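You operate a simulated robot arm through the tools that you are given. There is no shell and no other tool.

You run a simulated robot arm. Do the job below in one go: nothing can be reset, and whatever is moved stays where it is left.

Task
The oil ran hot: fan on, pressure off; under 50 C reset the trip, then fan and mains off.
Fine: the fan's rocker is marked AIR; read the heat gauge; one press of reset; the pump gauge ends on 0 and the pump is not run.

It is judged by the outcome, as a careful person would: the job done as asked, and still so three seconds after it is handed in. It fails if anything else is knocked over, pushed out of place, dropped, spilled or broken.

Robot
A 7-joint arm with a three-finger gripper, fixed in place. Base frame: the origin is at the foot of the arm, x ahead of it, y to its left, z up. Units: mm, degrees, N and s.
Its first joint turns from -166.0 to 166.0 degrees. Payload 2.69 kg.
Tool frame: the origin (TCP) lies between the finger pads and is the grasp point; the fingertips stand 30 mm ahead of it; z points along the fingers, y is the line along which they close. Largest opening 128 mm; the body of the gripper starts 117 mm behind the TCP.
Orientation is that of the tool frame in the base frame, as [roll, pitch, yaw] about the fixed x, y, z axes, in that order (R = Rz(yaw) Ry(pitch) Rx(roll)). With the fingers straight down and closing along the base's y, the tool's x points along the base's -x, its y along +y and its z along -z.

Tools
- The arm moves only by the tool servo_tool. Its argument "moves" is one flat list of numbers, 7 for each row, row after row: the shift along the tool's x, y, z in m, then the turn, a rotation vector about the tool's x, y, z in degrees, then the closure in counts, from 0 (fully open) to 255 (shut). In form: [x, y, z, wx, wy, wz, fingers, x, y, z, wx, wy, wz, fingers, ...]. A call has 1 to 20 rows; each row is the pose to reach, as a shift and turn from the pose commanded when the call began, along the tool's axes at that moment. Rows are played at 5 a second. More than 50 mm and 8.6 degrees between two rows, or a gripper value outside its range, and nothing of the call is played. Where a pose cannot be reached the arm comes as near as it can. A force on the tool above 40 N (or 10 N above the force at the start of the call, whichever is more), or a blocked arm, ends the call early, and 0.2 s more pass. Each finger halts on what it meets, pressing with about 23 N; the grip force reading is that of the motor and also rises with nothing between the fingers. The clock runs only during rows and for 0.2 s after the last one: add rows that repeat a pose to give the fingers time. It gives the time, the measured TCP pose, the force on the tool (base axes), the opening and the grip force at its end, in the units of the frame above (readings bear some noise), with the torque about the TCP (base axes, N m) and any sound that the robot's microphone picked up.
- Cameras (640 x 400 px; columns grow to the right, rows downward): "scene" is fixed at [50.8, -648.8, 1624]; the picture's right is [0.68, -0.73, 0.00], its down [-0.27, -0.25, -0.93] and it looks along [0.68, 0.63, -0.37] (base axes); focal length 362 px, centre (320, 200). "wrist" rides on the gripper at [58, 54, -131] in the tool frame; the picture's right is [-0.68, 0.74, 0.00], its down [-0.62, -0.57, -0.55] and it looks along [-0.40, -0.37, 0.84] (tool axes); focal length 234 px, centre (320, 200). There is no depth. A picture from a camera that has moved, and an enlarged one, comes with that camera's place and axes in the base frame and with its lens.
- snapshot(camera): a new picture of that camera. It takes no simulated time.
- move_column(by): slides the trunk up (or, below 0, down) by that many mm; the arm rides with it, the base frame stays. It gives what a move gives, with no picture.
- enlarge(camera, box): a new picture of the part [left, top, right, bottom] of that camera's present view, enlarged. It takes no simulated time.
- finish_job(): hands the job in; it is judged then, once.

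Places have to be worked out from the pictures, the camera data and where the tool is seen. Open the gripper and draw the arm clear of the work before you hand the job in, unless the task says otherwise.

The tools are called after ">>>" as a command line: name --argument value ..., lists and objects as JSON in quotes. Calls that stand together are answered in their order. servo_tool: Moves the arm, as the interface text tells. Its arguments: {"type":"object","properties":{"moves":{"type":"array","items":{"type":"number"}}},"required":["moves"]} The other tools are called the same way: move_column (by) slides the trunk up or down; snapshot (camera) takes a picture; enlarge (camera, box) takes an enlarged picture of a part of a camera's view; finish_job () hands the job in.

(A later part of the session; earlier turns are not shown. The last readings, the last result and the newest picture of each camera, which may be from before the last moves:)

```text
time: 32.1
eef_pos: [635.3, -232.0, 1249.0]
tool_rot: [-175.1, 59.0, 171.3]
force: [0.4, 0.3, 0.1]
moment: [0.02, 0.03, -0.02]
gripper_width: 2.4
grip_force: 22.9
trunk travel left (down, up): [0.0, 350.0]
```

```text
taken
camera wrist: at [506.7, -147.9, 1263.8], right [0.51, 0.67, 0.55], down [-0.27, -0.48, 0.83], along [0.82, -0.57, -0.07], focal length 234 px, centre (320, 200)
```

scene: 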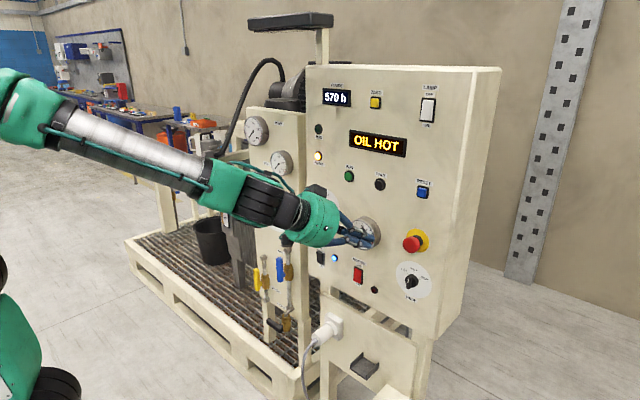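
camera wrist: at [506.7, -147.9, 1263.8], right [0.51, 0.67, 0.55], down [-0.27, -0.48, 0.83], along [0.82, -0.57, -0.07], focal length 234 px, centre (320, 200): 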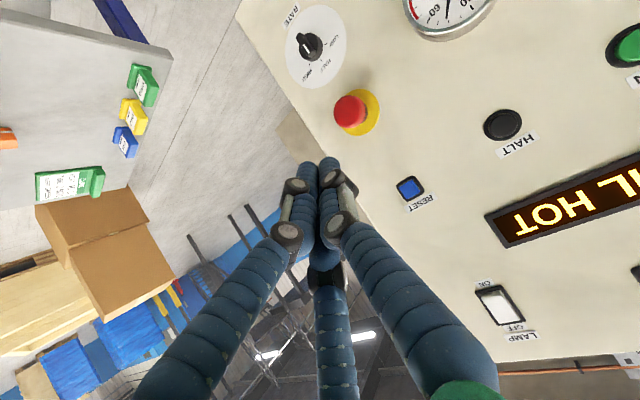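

The RESET button triangulates to about (862,-248,1300). I'll move to about 65 mm in front of it without touching, which should also uncover the heat gauge.

>>> servo_tool --moves '[-0.029, 0.0046, 0.0216, 0, 0, 0, 255, -0.058, 0.0092, 0.0431, 0, 0, 0, 255, -0.0869, 0.0138, 0.0647, 0, 0, 0, 255, -0.1159, 0.0184, 0.0862, 0, 0, 0, 255, -0.1159, 0.0184, 0.0862, 0, 0, 0, 255]'

>>> snapshot --camera "scene"

>>> enlarge --camera "scene" --box '[320, 170, 440, 270]'

>>> snapshot --camera "wrist"

```text
time: 33.3
eef_pos: [772.7, -241.6, 1303.4]
tool_rot: [-175.3, 58.9, 171.3]
force: [-0.3, 0.2, -0.6]
moment: [-0.04, -0.01, -0.01]
gripper_width: 2.2
grip_force: 22.9
trunk travel left (down, up): [0.0, 350.0]
```

```text
taken
```

scene: 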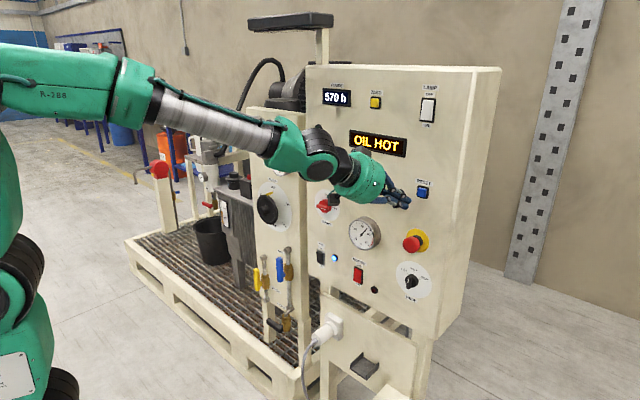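

```text
4.00 times, centred on (380, 220) of scene
camera zoom: at [50.8, -648.8, 1624.0], right [0.68, -0.73, 0.0], down [-0.27, -0.25, -0.93], along [0.68, 0.63, -0.37], focal length 1449 px, centre (80, 120)
```

zoom: 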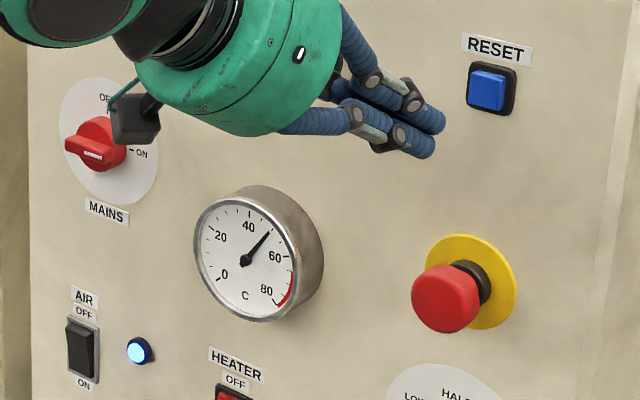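

```text
taken
camera wrist: at [644.7, -156.1, 1317.7], right [0.51, 0.67, 0.55], down [-0.27, -0.48, 0.83], along [0.82, -0.57, -0.07], focal length 234 px, centre (320, 200)
```

wrist: 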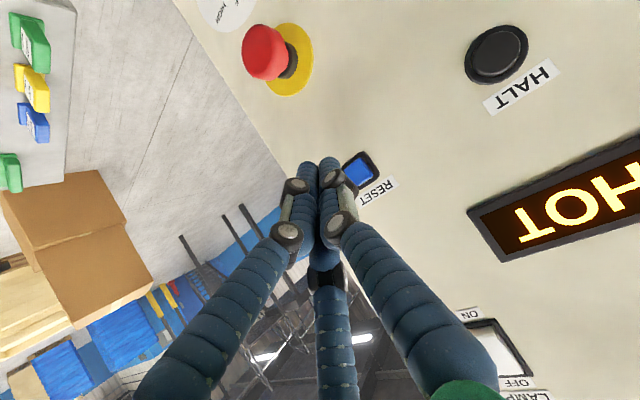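

The needle is about midway between 40 and 60. I'll zoom on the gauge and wait a few seconds for a clear margin below 50.

>>> servo_tool --moves '[0, 0, 0, 0, 0, 0, 255, 0, 0, 0, 0, 0, 0, 255, 0, 0, 0, 0, 0, 0, 255, 0, 0, 0, 0, 0, 0, 255, 0, 0, 0, 0, 0, 0, 255, 0, 0, 0, 0, 0, 0, 255, 0, 0, 0, 0, 0, 0, 255, 0, 0, 0, 0, 0, 0, 255, 0, 0, 0, 0, 0, 0, 255, 0, 0, 0, 0, 0, 0, 255, 0, 0, 0, 0, 0, 0, 255, 0, 0, 0, 0, 0, 0, 255, 0, 0, 0, 0, 0, 0, 255, 0, 0, 0, 0, 0, 0, 255, 0, 0, 0, 0, 0, 0, 255]'

>>> enlarge --camera "scene" --box '[340, 210, 390, 255]'

>>> enlarge --camera "wrist" --box '[260, 100, 460, 225]'

```text
time: 36.5
eef_pos: [771.9, -240.7, 1303.8]
tool_rot: [-175.1, 58.8, 171.4]
force: [-0.6, 0.2, -0.1]
moment: [0.04, 0.03, 0.05]
gripper_width: 2.2
grip_force: 22.8
trunk travel left (down, up): [0.0, 350.0]
```

```text
8.89 times, centred on (365, 232) of scene
camera zoom: at [50.8, -648.8, 1624.0], right [0.68, -0.73, 0.0], down [-0.27, -0.25, -0.93], along [0.68, 0.63, -0.37], focal length 3221 px, centre (-80, -89)
```

zoom: 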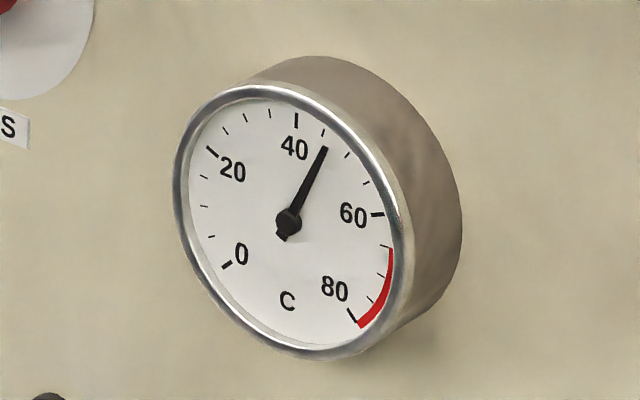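

```text
3.20 times, centred on (360, 162) of wrist
camera zoom: at [644.0, -156.1, 1318.0], right [0.51, 0.67, 0.55], down [-0.27, -0.48, 0.83], along [0.82, -0.57, -0.07], focal length 749 px, centre (192, 320)
```

zoom: 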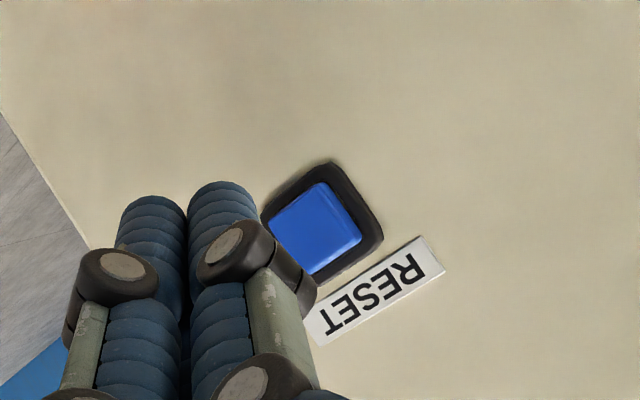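

The gauge now reads about 46 C (needle just past the 45 tick), safely under 50. RESET is confirmed at about (860,-249,1301), dead ahead of the tip; I'll make a single straight push along +x.

>>> servo_tool --moves '[-0.0076, 0.0033, 0.0125, 0, 0, 0, 255, -0.0153, 0.0067, 0.0249, 0, 0, 0, 255, -0.0214, 0.0094, 0.0349, 0, 0, 0, 255, -0.0234, 0.0103, 0.0382, 0, 0, 0, 255, -0.0255, 0.0112, 0.0416, 0, 0, 0, 255, -0.027, 0.0118, 0.0441, 0, 0, 0, 255, -0.0285, 0.0125, 0.0466, 0, 0, 0, 255, -0.03, 0.0132, 0.049, 0, 0, 0, 255, -0.0316, 0.0138, 0.0515, 0, 0, 0, 255, -0.0331, 0.0145, 0.054, 0, 0, 0, 255, -0.0346, 0.0152, 0.0565, 0, 0, 0, 255]'

>>> snapshot --camera "scene"

>>> enlarge --camera "scene" --box '[300, 110, 460, 210]'

```text
time: 38.9
eef_pos: [838.5, -240.7, 1303.0]
tool_rot: [-175.3, 58.9, 171.4]
force: [-15.1, -0.6, -0.6]
moment: [0.04, 0.04, -0.13]
gripper_width: 2.0
grip_force: 22.7
trunk travel left (down, up): [0.0, 350.0]
heard: click
```

```text
taken
```

scene: 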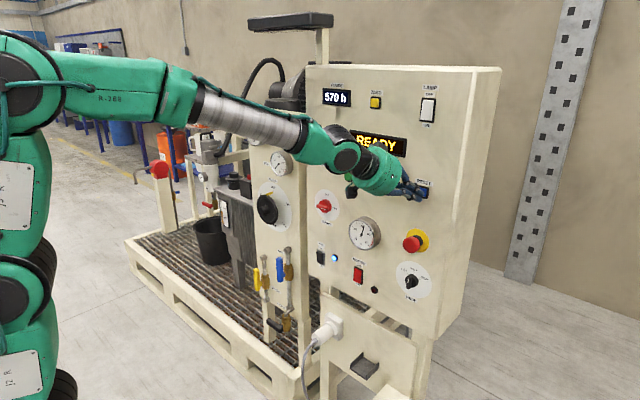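

```text
4.00 times, centred on (380, 160) of scene
camera zoom: at [50.8, -648.8, 1624.0], right [0.68, -0.73, 0.0], down [-0.27, -0.25, -0.93], along [0.68, 0.63, -0.37], focal length 1449 px, centre (80, 360)
```

zoom: 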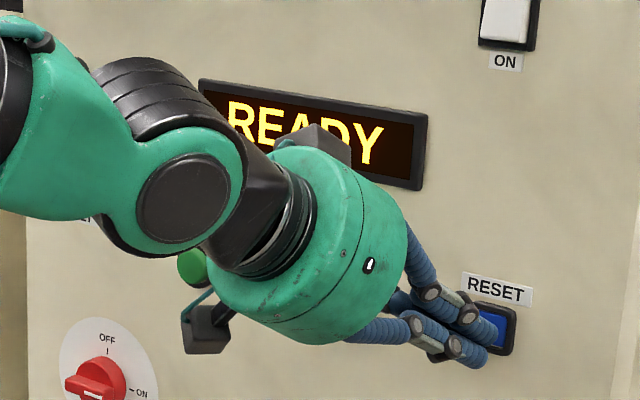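

The display now says READY after a single click. I'll back straight out along -x by 190 mm.

>>> servo_tool --moves '[0.0204, -0.0089, -0.0333, 0, 0, 0, 255, 0.0407, -0.0178, -0.0665, 0, 0, 0, 255, 0.0611, -0.0268, -0.0998, 0, 0, 0, 255, 0.0815, -0.0357, -0.133, 0, 0, 0, 255, 0.0967, -0.0424, -0.158, 0, 0, 0, 255, 0.0967, -0.0424, -0.158, 0, 0, 0, 255]'

>>> snapshot --camera "scene"

>>> enlarge --camera "scene" --box '[230, 90, 450, 230]'

```text
time: 40.3
eef_pos: [649.0, -241.7, 1304.3]
tool_rot: [-175.3, 59.1, 171.5]
force: [-0.3, 0.3, 0.2]
moment: [0.03, -0.01, -0.02]
gripper_width: 2.0
grip_force: 23.0
trunk travel left (down, up): [0.0, 350.0]
```

```text
taken
```

scene: 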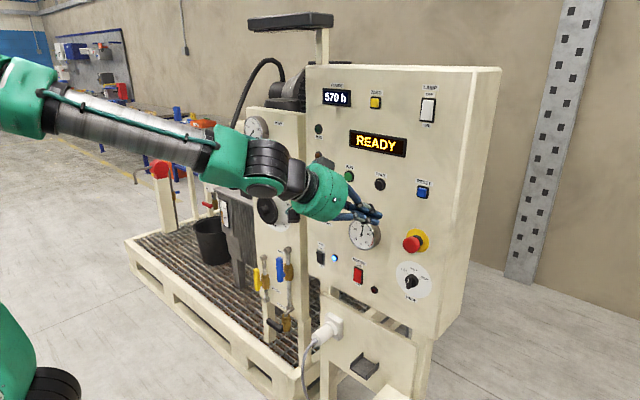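

```text
2.86 times, centred on (340, 160) of scene
camera zoom: at [50.8, -648.8, 1624.0], right [0.68, -0.73, 0.0], down [-0.27, -0.25, -0.93], along [0.68, 0.63, -0.37], focal length 1035 px, centre (263, 314)
```

zoom: 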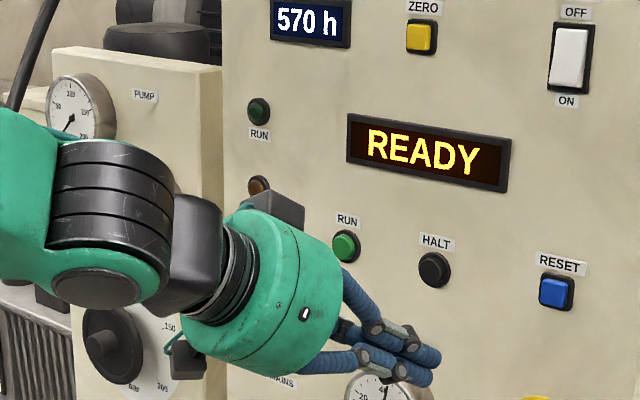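

The fault lamp is out and the display reads READY. Next the fan off: I move in front of the AIR rocker's upper (OFF) end, stopping at x≈700 first.

>>> servo_tool --moves '[0.0225, 0.0302, 0.011, -1.43, -0.07, -0.85, 255, 0.045, 0.0603, 0.0219, -2.87, -0.14, -1.7, 255, 0.0675, 0.0905, 0.0329, -4.3, -0.21, -2.55, 255, 0.09, 0.1206, 0.0439, -5.73, -0.28, -3.4, 255, 0.1125, 0.1508, 0.0548, -7.17, -0.35, -4.25, 255, 0.1351, 0.181, 0.0658, -8.6, -0.42, -5.1, 255, 0.1576, 0.2111, 0.0768, -10.03, -0.49, -5.95, 255, 0.1801, 0.2413, 0.0877, -11.47, -0.56, -6.8, 255, 0.2026, 0.2714, 0.0987, -12.9, -0.63, -7.65, 255, 0.2251, 0.3016, 0.1097, -14.33, -0.7, -8.5, 255, 0.2476, 0.3317, 0.1206, -15.77, -0.77, -9.35, 255, 0.2701, 0.3619, 0.1316, -17.2, -0.84, -10.2, 255, 0.2701, 0.3619, 0.1316, -17.2, -0.84, -10.2, 255]'

>>> enlarge --camera "wrist" --box '[220, 80, 420, 205]'

>>> snapshot --camera "scene"

```text
time: 43.1
eef_pos: [697.9, 100.8, 984.5]
tool_rot: [169.7, 57.6, 172.5]
force: [0.0, 1.8, 0.7]
moment: [-0.14, 0.08, -0.06]
gripper_width: 2.0
grip_force: 23.1
trunk travel left (down, up): [0.0, 350.0]
```

```text
3.20 times, centred on (320, 142) of wrist
camera zoom: at [552.5, 148.6, 1009.5], right [0.34, 0.69, 0.64], down [-0.12, -0.64, 0.75], along [0.93, -0.34, -0.14], focal length 749 px, centre (320, 384)
```

zoom: 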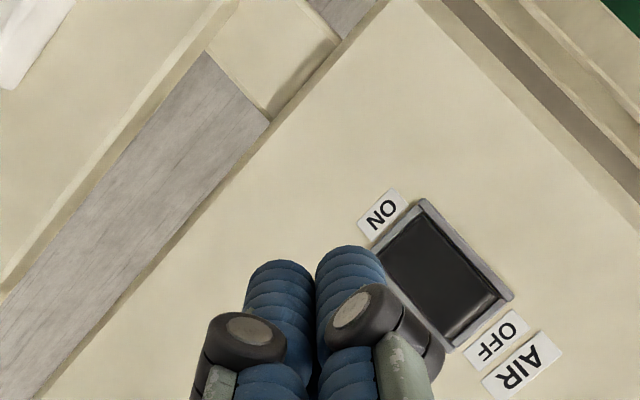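

```text
taken
```

scene: 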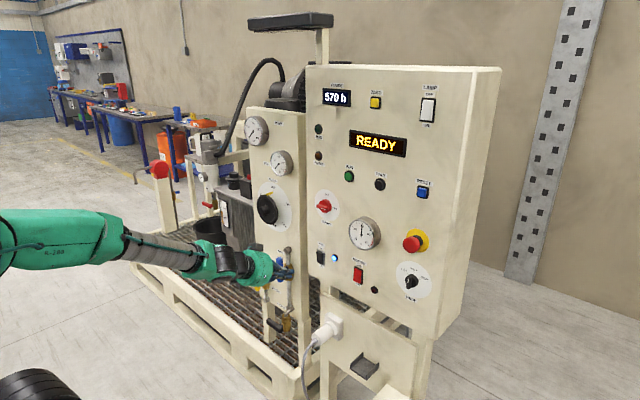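

The tool is a few degrees off the commanded roll; I'll hold a moment to see whether it settles there.

>>> servo_tool --moves '[0, 0, 0, 0, 0, 0, 255, 0, 0, 0, 0, 0, 0, 255, 0, 0, 0, 0, 0, 0, 255]'

>>> enlarge --camera "wrist" --box '[220, 80, 420, 205]'

```text
time: 43.9
eef_pos: [699.9, 104.5, 989.0]
tool_rot: [-175.3, 58.9, -168.8]
force: [-0.3, -0.4, -0.2]
moment: [0.0, -0.01, -0.02]
gripper_width: 2.4
grip_force: 23.6
trunk travel left (down, up): [0.0, 350.0]
```

```text
3.20 times, centred on (320, 142) of wrist
camera zoom: at [549.3, 140.8, 1003.5], right [0.25, 0.8, 0.55], down [-0.08, -0.55, 0.83], along [0.96, -0.25, -0.07], focal length 749 px, centre (320, 384)
```

zoom: 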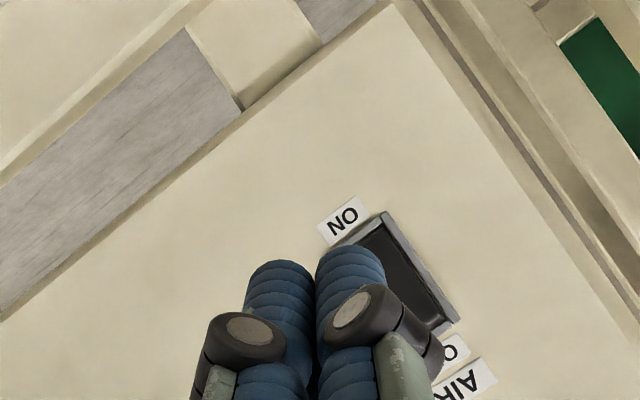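

It settled exactly as commanded at (700,104.5,989). I'll advance 95 mm toward the OFF end of the AIR rocker and check the aim.

>>> servo_tool --moves '[-0.0169, -0.0039, 0.0265, 0, 0, 0, 255, -0.0339, -0.0079, 0.053, 0, 0, 0, 255, -0.0508, -0.0118, 0.0795, 0, 0, 0, 255, -0.0508, -0.0118, 0.0795, 0, 0, 0, 255]'

>>> enlarge --camera "scene" --box '[260, 220, 380, 295]'

```text
time: 44.9
eef_pos: [795.4, 105.6, 991.6]
tool_rot: [-175.5, 58.9, -168.8]
force: [0.2, 0.2, 0.8]
moment: [0.0, -0.05, 0.01]
gripper_width: 2.2
grip_force: 23.6
trunk travel left (down, up): [0.0, 350.0]
```

```text
5.33 times, centred on (320, 258) of scene
camera zoom: at [50.8, -648.8, 1624.0], right [0.68, -0.73, 0.0], down [-0.27, -0.25, -0.93], along [0.68, 0.63, -0.37], focal length 1932 px, centre (320, -107)
```

zoom: 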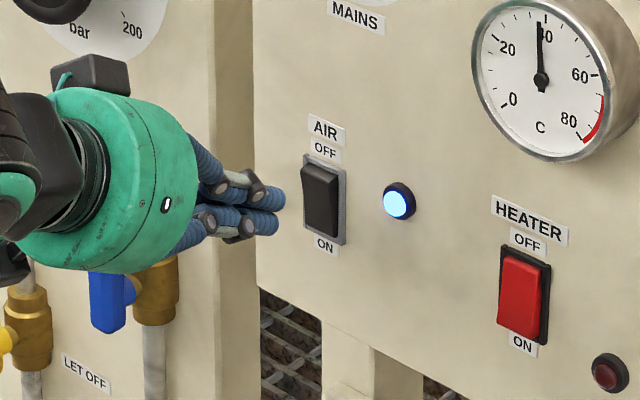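

The tip lines up with the protruding upper end of the rocker; the gauge shows about 39 C. Pushing straight in along +x in small steps.

>>> servo_tool --moves '[-0.0101, -0.0025, 0.0171, 0, 0, 0, 255, -0.0132, -0.0032, 0.0222, 0, 0, 0, 255, -0.0152, -0.0037, 0.0256, 0, 0, 0, 255, -0.0172, -0.0042, 0.029, 0, 0, 0, 255, -0.0193, -0.0047, 0.0324, 0, 0, 0, 255, -0.0213, -0.0052, 0.0358, 0, 0, 0, 255, -0.0233, -0.0057, 0.0392, 0, 0, 0, 255, -0.0253, -0.0061, 0.0427, 0, 0, 0, 255]'

>>> enlarge --camera "scene" --box '[260, 220, 380, 295]'

```text
time: 46.3
eef_pos: [832.4, 106.0, 990.8]
tool_rot: [-175.6, 58.8, -168.8]
force: [-35.9, -5.1, 12.4]
moment: [-0.17, -0.25, -0.39]
gripper_width: 2.2
grip_force: 23.4
trunk travel left (down, up): [0.0, 350.0]
stopped in row 6: the force on the tool passed its limit at 49 N (the readings are from after the stop); the commanded pose is now the measured one
```

```text
5.33 times, centred on (320, 258) of scene
camera zoom: at [50.8, -648.8, 1624.0], right [0.68, -0.73, 0.0], down [-0.27, -0.25, -0.93], along [0.68, 0.63, -0.37], focal length 1932 px, centre (320, -107)
```

zoom: 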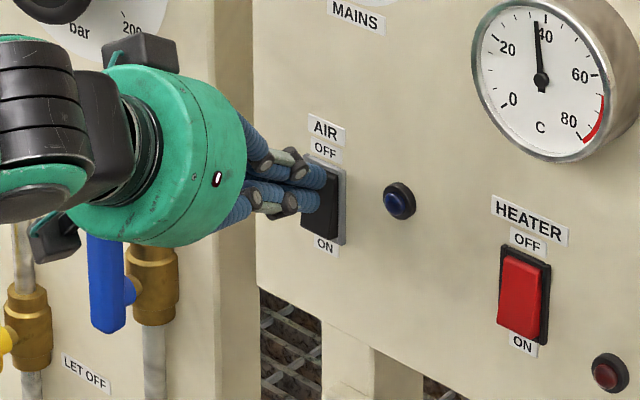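

The AIR pilot is dark: fan off, gauge about 38 C. I'll back out along -x by 150 mm.

>>> servo_tool --moves '[0.0203, 0.0049, -0.0341, 0, 0, 0, 255, 0.0406, 0.0098, -0.0683, 0, 0, 0, 255, 0.0608, 0.0148, -0.1024, 0, 0, 0, 255, 0.0761, 0.0185, -0.128, 0, 0, 0, 255, 0.0761, 0.0185, -0.128, 0, 0, 0, 255]'

>>> enlarge --camera "scene" --box '[295, 180, 375, 280]'

```text
time: 47.5
eef_pos: [683.8, 105.1, 990.1]
tool_rot: [-175.5, 58.7, -168.8]
force: [0.3, 0.8, 0.9]
moment: [-0.02, 0.02, 0.02]
gripper_width: 2.3
grip_force: 23.5
trunk travel left (down, up): [0.0, 350.0]
```

```text
4.00 times, centred on (335, 230) of scene
camera zoom: at [50.8, -648.8, 1624.0], right [0.68, -0.73, 0.0], down [-0.27, -0.25, -0.93], along [0.68, 0.63, -0.37], focal length 1449 px, centre (260, 80)
```

zoom: 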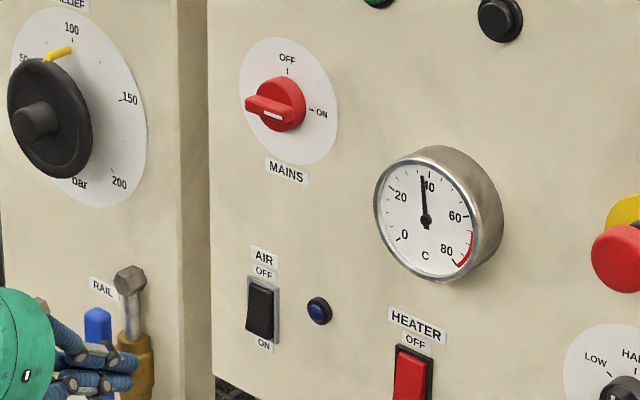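

AIR is OFF. Now I'll rise to about (650, 90, 1272) to look at the MAINS knob closely with the wrist camera.

>>> servo_tool --moves '[-0.0318, -0.0032, -0.025, 0, 0, 0, 255, -0.0637, -0.0065, -0.0501, 0, 0, 0, 255, -0.0955, -0.0097, -0.0751, 0, 0, 0, 255, -0.1273, -0.013, -0.1001, 0, 0, 0, 255, -0.1591, -0.0162, -0.1251, 0, 0, 0, 255, -0.191, -0.0195, -0.1502, 0, 0, 0, 255, -0.2228, -0.0227, -0.1752, 0, 0, 0, 255, -0.2228, -0.0227, -0.1752, 0, 0, 0, 255]'

>>> snapshot --camera "wrist"

>>> enlarge --camera "wrist" --box '[280, 60, 480, 185]'

>>> enlarge --camera "scene" --box '[300, 180, 350, 230]'

```text
time: 49.3
eef_pos: [650.3, 90.4, 1270.7]
tool_rot: [-175.6, 58.7, -168.8]
force: [-0.2, 0.6, 1.2]
moment: [-0.02, -0.01, 0.02]
gripper_width: 2.2
grip_force: 22.5
trunk travel left (down, up): [0.0, 350.0]
```

```text
taken
camera wrist: at [501.4, 125.4, 1285.8], right [0.25, 0.8, 0.55], down [-0.08, -0.55, 0.83], along [0.96, -0.25, -0.07], focal length 234 px, centre (320, 200)
```

wrist: 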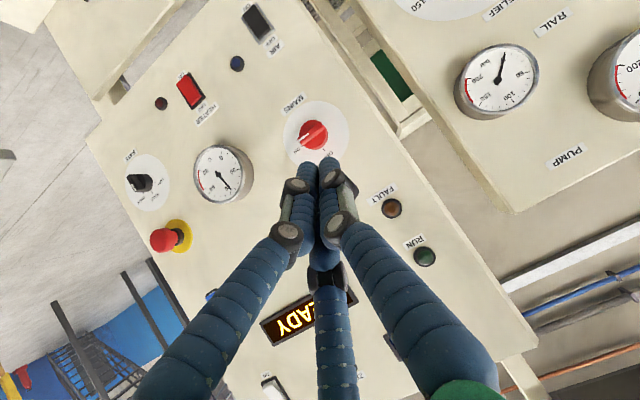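

```text
3.20 times, centred on (380, 122) of wrist
camera zoom: at [501.4, 125.4, 1285.8], right [0.25, 0.8, 0.55], down [-0.08, -0.55, 0.83], along [0.96, -0.25, -0.07], focal length 749 px, centre (128, 448)
```

zoom: 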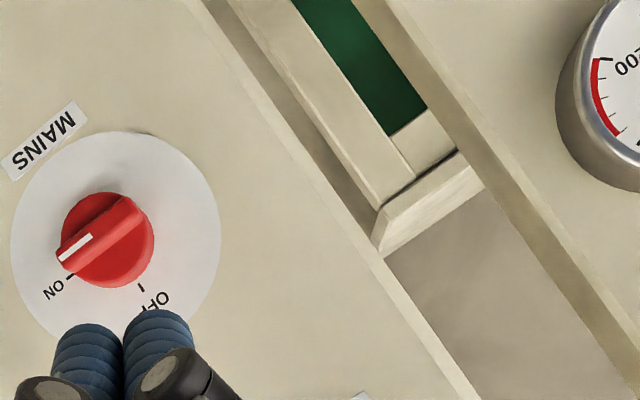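

```text
8.00 times, centred on (325, 205) of scene
camera zoom: at [50.8, -648.8, 1624.0], right [0.68, -0.73, 0.0], down [-0.27, -0.25, -0.93], along [0.68, 0.63, -0.37], focal length 2899 px, centre (280, 160)
```

zoom: 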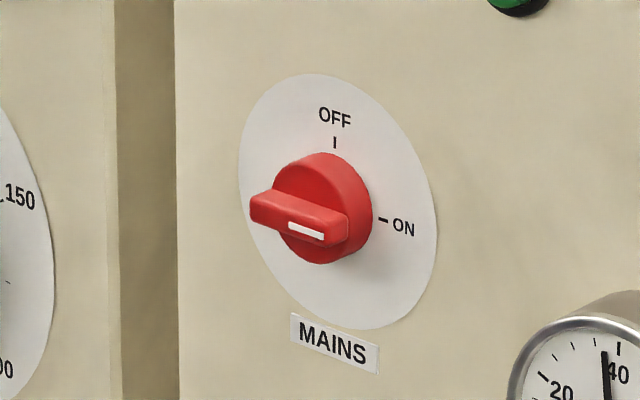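

The MAINS bar is horizontal (pointing to ON), front-face centre about (846, 82, 1170), roughly 13 mm thick. I'll try to level the tool in front of it at about (720, 82, 1172) so that I can grip and twist it about its axis.

>>> servo_tool --moves '[0.0083, -0.0022, 0.0183, 1.11, -5.17, 0.71, 255, 0.0165, -0.0045, 0.0365, 2.21, -10.33, 1.42, 255, 0.0248, -0.0067, 0.0548, 3.32, -15.5, 2.13, 255, 0.0331, -0.0089, 0.0731, 4.43, -20.67, 2.83, 255, 0.0413, -0.0112, 0.0913, 5.53, -25.83, 3.54, 255, 0.0496, -0.0134, 0.1096, 6.64, -31, 4.25, 255, 0.0496, -0.0134, 0.1096, 6.64, -31, 4.25, 255]'

>>> snapshot --camera "scene"

>>> snapshot --camera "wrist"

```text
time: 50.9
eef_pos: [721.2, 80.8, 1174.3]
tool_rot: [-8.9, 89.9, -9.0]
force: [0.0, 0.7, 1.4]
moment: [0.02, 0.04, -0.05]
gripper_width: 2.2
grip_force: 22.9
out of reach, approached as far as the arm can: row 4, 5
trunk travel left (down, up): [0.0, 350.0]
```

```text
taken
```

scene: 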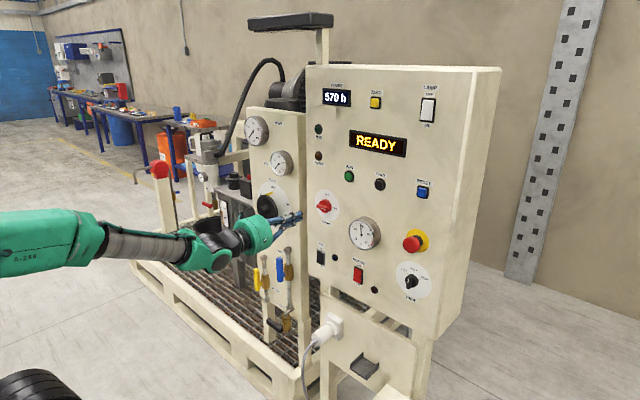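

```text
taken
camera wrist: at [589.7, 134.7, 1115.2], right [0.0, 0.74, 0.68], down [-0.55, -0.56, 0.61], along [0.84, -0.37, 0.41], focal length 234 px, centre (320, 200)
```

wrist: 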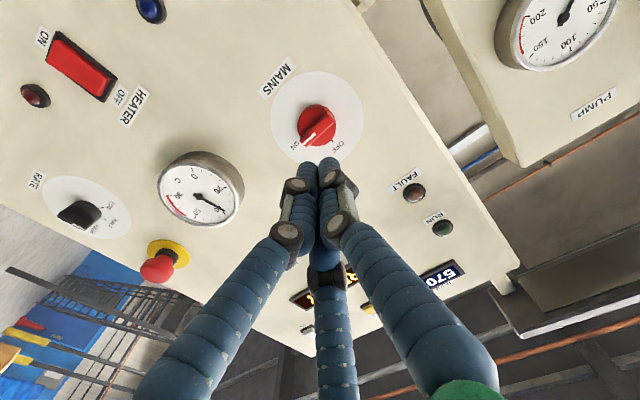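

The tool is now level and aimed at the knob. I'll roll it +90° about its own axis so the fingers close vertically, and open them part-way.

>>> servo_tool --moves '[0, 0, 0, 0, 0, 7.5, 120, 0, 0, 0, 0, 0, 15, 120, 0, 0, 0, 0, 0, 22.5, 120, 0, 0, 0, 0, 0, 30, 120, 0, 0, 0, 0, 0, 37.5, 120, 0, 0, 0, 0, 0, 45, 120, 0, 0, 0, 0, 0, 52.5, 120, 0, 0, 0, 0, 0, 60, 120, 0, 0, 0, 0, 0, 67.5, 120, 0, 0, 0, 0, 0, 75, 120, 0, 0, 0, 0, 0, 82.5, 120, 0, 0, 0, 0, 0, 90, 120, 0, 0, 0, 0, 0, 90, 120]'

>>> snapshot --camera "wrist"

>>> enlarge --camera "scene" --box '[230, 160, 390, 260]'

```text
time: 53.7
eef_pos: [640.6, 46.5, 1290.9]
tool_rot: [97.8, 0.4, 91.2]
force: [-0.1, 0.2, 0.3]
moment: [-0.01, 0.0, -0.02]
gripper_width: 67.4
grip_force: 0.0
out of reach, approached as far as the arm can: row 2, 3, 4, 5, 6, 7, 8, 9, 10, 11, 12, 13
trunk travel left (down, up): [0.0, 350.0]
```

```text
taken
camera wrist: at [514.7, 103.3, 1359.5], right [0.11, -0.67, 0.73], down [-0.61, -0.63, -0.48], along [0.79, -0.39, -0.48], focal length 234 px, centre (320, 200)
```

wrist: 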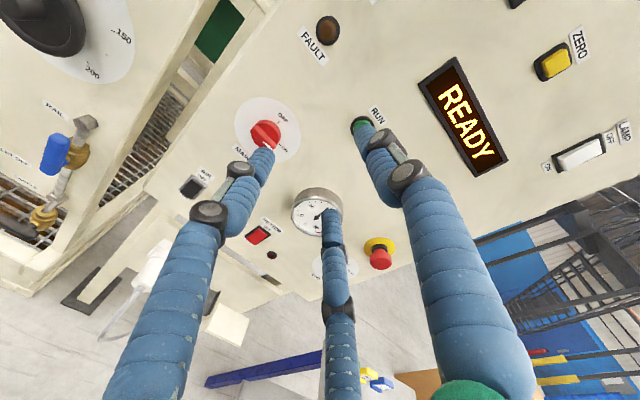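

```text
4.00 times, centred on (310, 210) of scene
camera zoom: at [50.8, -648.8, 1624.0], right [0.68, -0.73, 0.0], down [-0.27, -0.25, -0.93], along [0.68, 0.63, -0.37], focal length 1449 px, centre (360, 160)
```

zoom: 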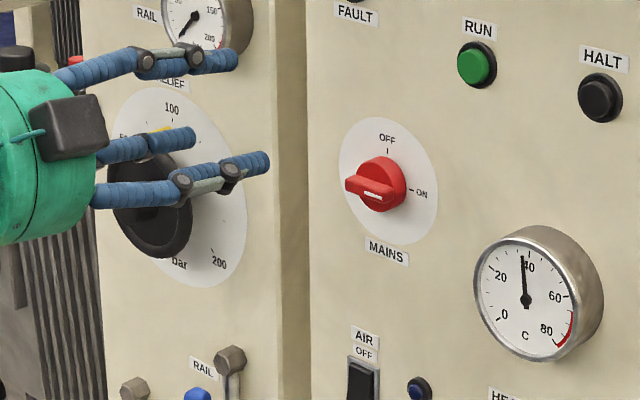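

The roll was reached, though the arm drifted back and up to a free spot (641,47,1291). From there I'll try to return in front of the knob with this roll.

>>> servo_tool --moves '[0.0069, -0.0213, 0.0192, 0, 0, 0, 120, 0.0138, -0.0427, 0.0384, 0, 0, 0, 120, 0.0208, -0.064, 0.0576, 0, 0, 0, 120, 0.0277, -0.0854, 0.0768, 0, 0, 0, 120, 0.0346, -0.1067, 0.096, 0, 0, 0, 120, 0.0346, -0.1067, 0.096, 0, 0, 0, 120]'

>>> snapshot --camera "wrist"

>>> snapshot --camera "scene"

```text
time: 55.1
eef_pos: [635.0, 55.9, 1242.1]
tool_rot: [101.2, 0.6, 91.8]
force: [0.1, -0.4, 0.1]
moment: [-0.01, 0.01, 0.03]
gripper_width: 67.9
grip_force: 0.1
out of reach, approached as far as the arm can: row 1, 2, 3, 4, 5, 6
trunk travel left (down, up): [0.0, 350.0]
```

```text
taken
camera wrist: at [512.8, 112.4, 1318.8], right [0.17, -0.66, 0.73], down [-0.63, -0.64, -0.44], along [0.76, -0.39, -0.52], focal length 234 px, centre (320, 200)
```

wrist: 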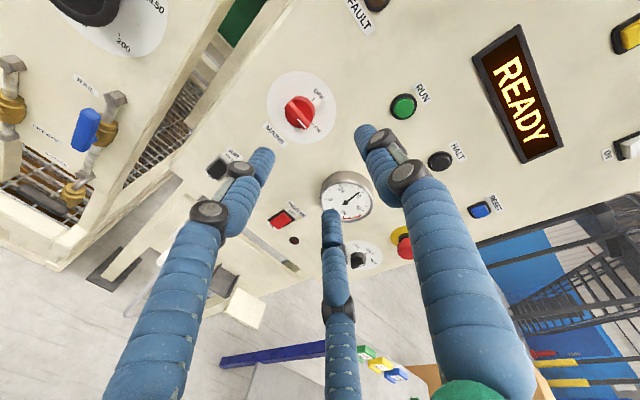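

```text
taken
```

scene: 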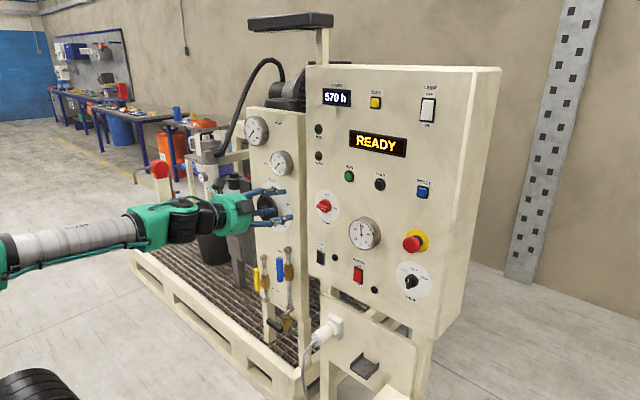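

This roll is at a joint limit (no forward motion). I'll roll the opposite way instead: turn about the tool axis by -170° here in free space, heading for fingers closing vertically with the other side up.

>>> servo_tool --moves '[0, 0, 0, 0, 0, -8.5, 120, 0, 0, 0, 0, 0, -17, 120, 0, 0, 0, 0, 0, -25.5, 120, 0, 0, 0, 0, 0, -34, 120, 0, 0, 0, 0, 0, -42.5, 120, 0, 0, 0, 0, 0, -51, 120, 0, 0, 0, 0, 0, -59.5, 120, 0, 0, 0, 0, 0, -68, 120, 0, 0, 0, 0, 0, -76.5, 120, 0, 0, 0, 0, 0, -85, 120, 0, 0, 0, 0, 0, -93.5, 120, 0, 0, 0, 0, 0, -102, 120, 0, 0, 0, 0, 0, -110.5, 120, 0, 0, 0, 0, 0, -119, 120, 0, 0, 0, 0, 0, -127.5, 120, 0, 0, 0, 0, 0, -136, 120, 0, 0, 0, 0, 0, -144.5, 120, 0, 0, 0, 0, 0, -153, 120, 0, 0, 0, 0, 0, -161.5, 120, 0, 0, 0, 0, 0, -170, 120]'

>>> snapshot --camera "wrist"

>>> snapshot --camera "scene"

```text
time: 59.3
eef_pos: [633.5, 54.9, 1240.4]
tool_rot: [-101.5, 9.1, -90.2]
force: [0.0, 0.0, 0.1]
moment: [0.0, -0.05, -0.01]
gripper_width: 67.9
grip_force: 0.1
trunk travel left (down, up): [0.0, 350.0]
```

```text
taken
camera wrist: at [492.7, 3.3, 1204.2], right [-0.14, 0.78, -0.61], down [-0.42, 0.51, 0.75], along [0.89, 0.37, 0.26], focal length 234 px, centre (320, 200)
```

wrist: 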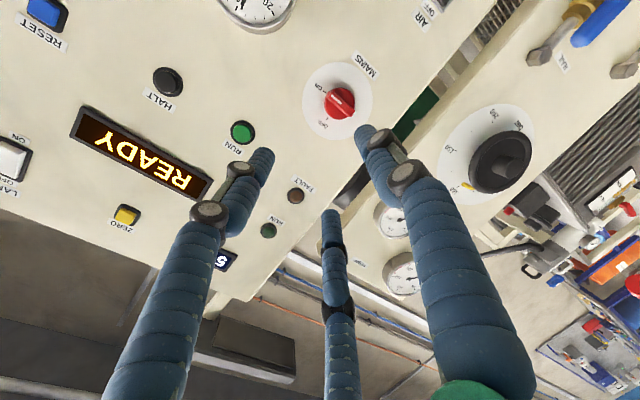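

```text
taken
```

scene: 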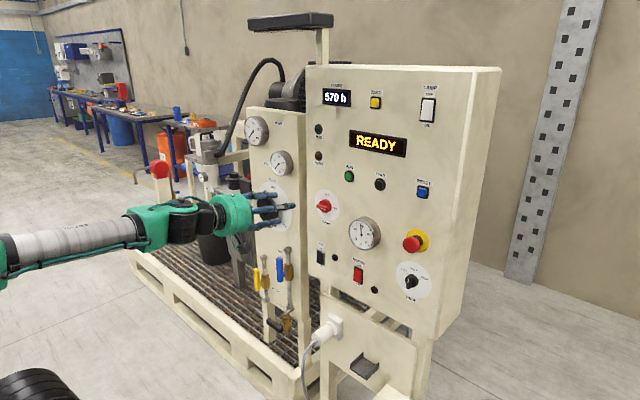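

No limits hit this time. I'll straighten to exactly level with the fingers closing vertically and go to (740, 82, 1170), on the knob's axis with the tips ~75 mm short.

>>> servo_tool --moves '[-0.004, 0.0128, 0.0298, 2.87, 0.18, -2.27, 120, -0.0081, 0.0256, 0.0596, 5.73, 0.36, -4.55, 120, -0.0121, 0.0383, 0.0893, 8.6, 0.53, -6.82, 120, -0.0161, 0.0511, 0.1191, 11.46, 0.71, -9.09, 120, -0.0161, 0.0511, 0.1191, 11.46, 0.71, -9.09, 120, -0.0161, 0.0511, 0.1191, 11.46, 0.71, -9.09, 120]'

>>> snapshot --camera "wrist"

>>> enlarge --camera "scene" --box '[230, 160, 390, 260]'

```text
time: 60.7
eef_pos: [741.0, 83.7, 1168.4]
tool_rot: [-90.0, 0.1, -90.0]
force: [0.8, 0.5, 0.1]
moment: [-0.02, 0.01, 0.0]
gripper_width: 67.7
grip_force: 0.0
trunk travel left (down, up): [0.0, 350.0]
```

```text
taken
camera wrist: at [608.0, 25.7, 1115.4], right [0.0, 0.68, -0.74], down [-0.55, 0.62, 0.57], along [0.84, 0.4, 0.37], focal length 234 px, centre (320, 200)
```

wrist: 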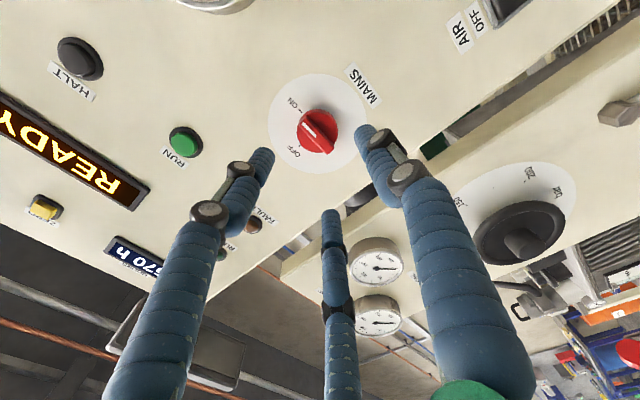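

```text
4.00 times, centred on (310, 210) of scene
camera zoom: at [50.8, -648.8, 1624.0], right [0.68, -0.73, 0.0], down [-0.27, -0.25, -0.93], along [0.68, 0.63, -0.37], focal length 1449 px, centre (360, 160)
```

zoom: 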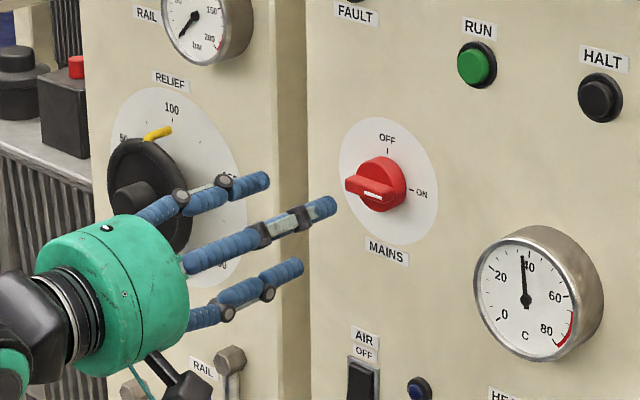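

Pose is exactly level and lined up. I'll enlarge the wrist view to refine the knob axis before approaching.

>>> enlarge --camera "wrist" --box '[240, 60, 400, 160]'

>>> enlarge --camera "scene" --box '[290, 180, 350, 220]'

```text
4.00 times, centred on (320, 110) of wrist
camera zoom: at [608.0, 25.7, 1115.4], right [0.0, 0.68, -0.74], down [-0.55, 0.62, 0.57], along [0.84, 0.4, 0.37], focal length 937 px, centre (320, 560)
```

zoom: 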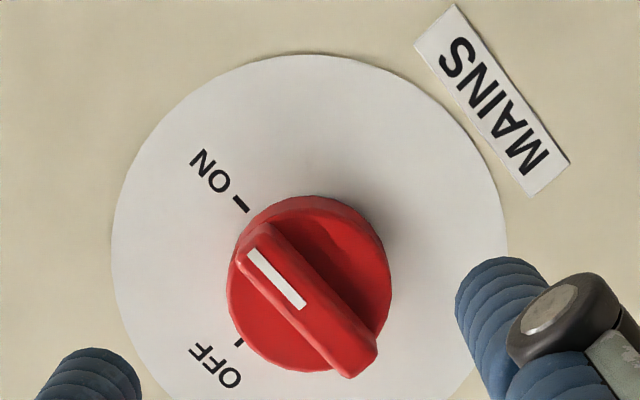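

```text
10.00 times, centred on (320, 200) of scene
camera zoom: at [50.8, -648.8, 1624.0], right [0.68, -0.73, 0.0], down [-0.27, -0.25, -0.93], along [0.68, 0.63, -0.37], focal length 3623 px, centre (320, 200)
```

zoom: 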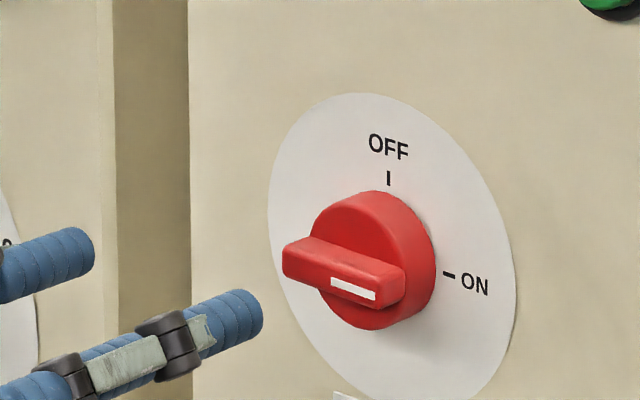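

The knob bar's front centre refines to about (843, 79.5, 1170). I'll advance to x≈815 (tips about x≈845, level with the front of the bar) and check alignment.

>>> servo_tool --moves '[0.0025, -0.001, 0.025, 0, 0, 0, 120, 0.0025, -0.001, 0.05, 0, 0, 0, 120, 0.0025, -0.001, 0.074, 0, 0, 0, 120, 0.0025, -0.001, 0.074, 0, 0, 0, 120]'

>>> enlarge --camera "wrist" --box '[200, 60, 440, 240]'

>>> enlarge --camera "scene" --box '[280, 170, 360, 230]'

```text
time: 61.7
eef_pos: [814.3, 81.4, 1169.7]
tool_rot: [-90.0, 0.0, -89.9]
force: [-0.6, 0.1, 0.4]
moment: [0.0, -0.06, 0.0]
gripper_width: 67.8
grip_force: 0.0
trunk travel left (down, up): [0.0, 350.0]
```

```text
2.22 times, centred on (320, 150) of wrist
camera zoom: at [682.1, 23.2, 1116.7], right [0.0, 0.68, -0.74], down [-0.55, 0.62, 0.57], along [0.84, 0.4, 0.37], focal length 520 px, centre (320, 311)
```

zoom: 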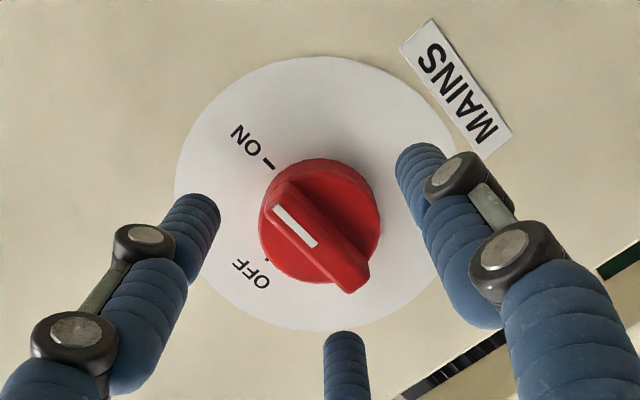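

```text
6.67 times, centred on (320, 200) of scene
camera zoom: at [50.8, -648.8, 1624.0], right [0.68, -0.73, 0.0], down [-0.27, -0.25, -0.93], along [0.68, 0.63, -0.37], focal length 2416 px, centre (320, 200)
```

zoom: 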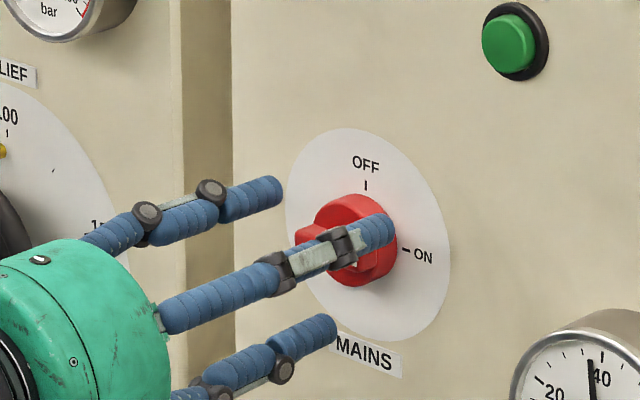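

The three fingers surround the knob with the tool axis within 3 mm of its centre. I'll correct by (-3, -1.5 mm), advance 9 mm more so the tips straddle the bar, then close on it.

>>> servo_tool --moves '[0.003, 0.0015, 0.005, 0, 0, 0, 120, 0.003, 0.0015, 0.009, 0, 0, 0, 120, 0.003, 0.0015, 0.009, 0, 0, 0, 150, 0.003, 0.0015, 0.009, 0, 0, 0, 180, 0.003, 0.0015, 0.009, 0, 0, 0, 200, 0.003, 0.0015, 0.009, 0, 0, 0, 220, 0.003, 0.0015, 0.009, 0, 0, 0, 240, 0.003, 0.0015, 0.009, 0, 0, 0, 255, 0.003, 0.0015, 0.009, 0, 0, 0, 255]'

>>> enlarge --camera "wrist" --box '[200, 60, 440, 240]'

>>> enlarge --camera "scene" --box '[280, 170, 360, 230]'

```text
time: 63.7
eef_pos: [823.3, 77.6, 1173.6]
tool_rot: [-89.7, 0.1, -90.0]
force: [14.7, 0.1, 31.9]
moment: [0.01, -0.69, -0.04]
gripper_width: 20.5
grip_force: 44.7
trunk travel left (down, up): [0.0, 350.0]
```

```text
2.22 times, centred on (320, 150) of wrist
camera zoom: at [690.7, 19.7, 1119.4], right [0.01, 0.68, -0.74], down [-0.55, 0.61, 0.56], along [0.83, 0.4, 0.38], focal length 520 px, centre (320, 311)
```

zoom: 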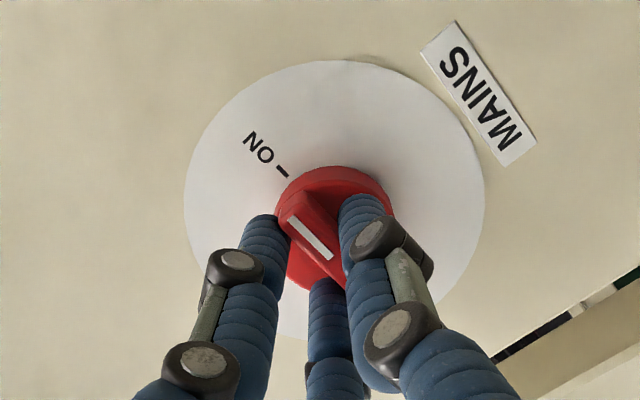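

```text
6.67 times, centred on (320, 200) of scene
camera zoom: at [50.8, -648.8, 1624.0], right [0.68, -0.73, 0.0], down [-0.27, -0.25, -0.93], along [0.68, 0.63, -0.37], focal length 2416 px, centre (320, 200)
```

zoom: 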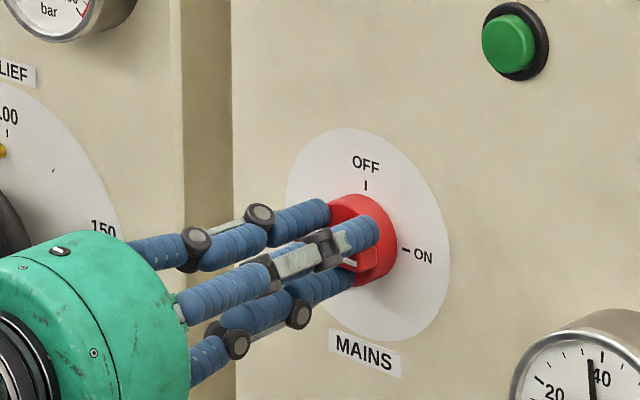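

The fingers hold the bar (width 20.5 mm) but the tool is pushed up about 5 mm with 32 N, so the true bar centre is a bit higher. I'll relax the commanded height by 5 mm and re-read.

>>> servo_tool --moves '[0, -0.0025, 0, 0, 0, 0, 255, 0, -0.005, 0, 0, 0, 0, 255, 0, -0.005, 0, 0, 0, 0, 255]'

>>> enlarge --camera "wrist" --box '[240, 100, 400, 220]'

```text
time: 64.5
eef_pos: [824.2, 77.3, 1173.4]
tool_rot: [-89.9, 0.1, -90.0]
force: [18.3, -1.1, 25.7]
moment: [0.02, -0.62, -0.08]
gripper_width: 20.4
grip_force: 45.1
trunk travel left (down, up): [0.0, 350.0]
```

```text
3.33 times, centred on (320, 160) of wrist
camera zoom: at [690.4, 19.7, 1120.4], right [0.0, 0.68, -0.74], down [-0.55, 0.62, 0.57], along [0.84, 0.4, 0.37], focal length 781 px, centre (320, 333)
```

zoom: 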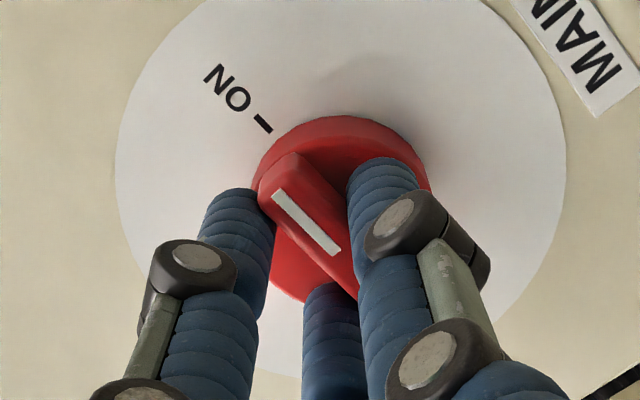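

The grip is good, but 26 N up and 18 N forward remain; I'll shift 3 mm up and 1.5 mm forward to unload before twisting.

>>> servo_tool --moves '[0, -0.0015, 0.0008, 0, 0, 0, 255, 0, -0.003, 0.0015, 0, 0, 0, 255, 0, -0.003, 0.0015, 0, 0, 0, 255]'

```text
time: 65.3
eef_pos: [822.6, 76.5, 1174.4]
tool_rot: [-90.2, 0.0, -90.0]
force: [-16.4, -2.8, 5.3]
moment: [-0.04, -0.06, -0.02]
gripper_width: 20.5
grip_force: 45.0
trunk travel left (down, up): [0.0, 350.0]
```

Now only small loads remain. I'll loosen the grip slightly (about 24 mm, still straddling the bar) and roll the tool -97° about the knob's axis, ON → OFF (counter-clockwise as seen from the front).

>>> servo_tool --moves '[0, 0, -0.001, 0, 0, 0, 211, -0.0005, -0.0003, -0.001, 0, 0, -7.5, 211, -0.001, -0.0005, -0.001, 0, 0, -15, 211, -0.0015, -0.0007, -0.001, 0, 0, -22.5, 211, -0.002, -0.0008, -0.001, 0, 0, -30, 211, -0.0026, -0.0008, -0.001, 0, 0, -37.5, 211, -0.0031, -0.0008, -0.001, 0, 0, -45, 211, -0.0037, -0.0007, -0.001, 0, 0, -52.5, 211, -0.0042, -0.0005, -0.001, 0, 0, -60, 211, -0.0047, -0.0002, -0.001, 0, 0, -67.5, 211, -0.0051, 0.0001, -0.001, 0, 0, -75, 211, -0.0055, 0.0005, -0.001, 0, 0, -82.5, 211, -0.0059, 0.0009, -0.001, 0, 0, -90, 211, -0.0062, 0.0014, -0.001, 0, 0, -97.5, 211]'

>>> snapshot --camera "scene"

>>> enlarge --camera "scene" --box '[280, 170, 360, 230]'

>>> snapshot --camera "wrist"

```text
time: 68.3
eef_pos: [822.6, 85.3, 1178.0]
tool_rot: [89.5, -82.4, 90.6]
force: [1.0, 16.1, 2.2]
moment: [0.94, -0.8, 0.17]
gripper_width: 23.7
grip_force: 37.4
trunk travel left (down, up): [0.0, 350.0]
```

```text
taken
```

scene: 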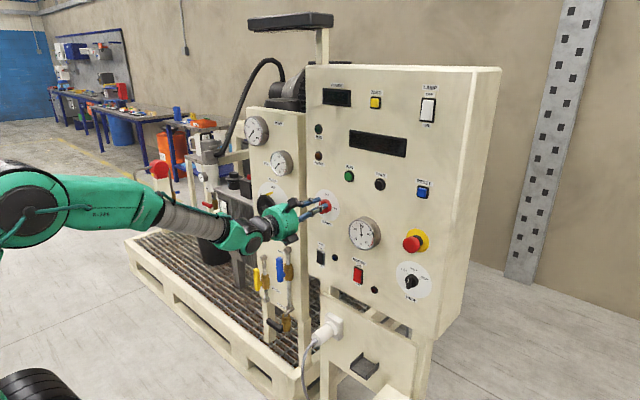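

```text
6.67 times, centred on (320, 200) of scene
camera zoom: at [50.8, -648.8, 1624.0], right [0.68, -0.73, 0.0], down [-0.27, -0.25, -0.93], along [0.68, 0.63, -0.37], focal length 2416 px, centre (320, 200)
```

zoom: 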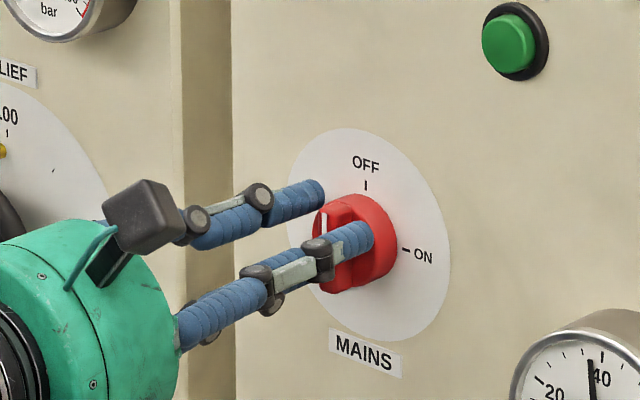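

```text
taken
camera wrist: at [691.0, 40.6, 1241.1], right [0.0, -0.82, -0.57], down [-0.55, 0.48, -0.69], along [0.84, 0.32, -0.45], focal length 234 px, centre (320, 200)
```

wrist: 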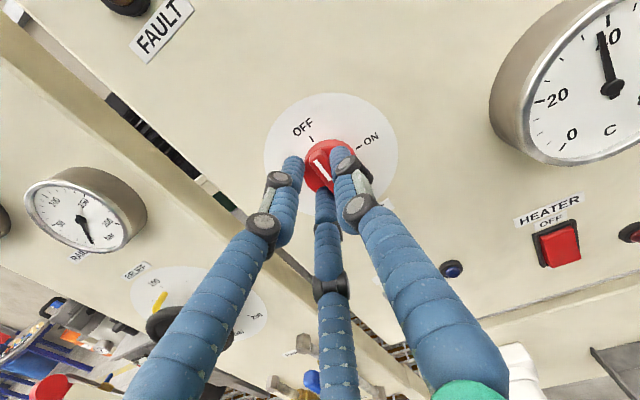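

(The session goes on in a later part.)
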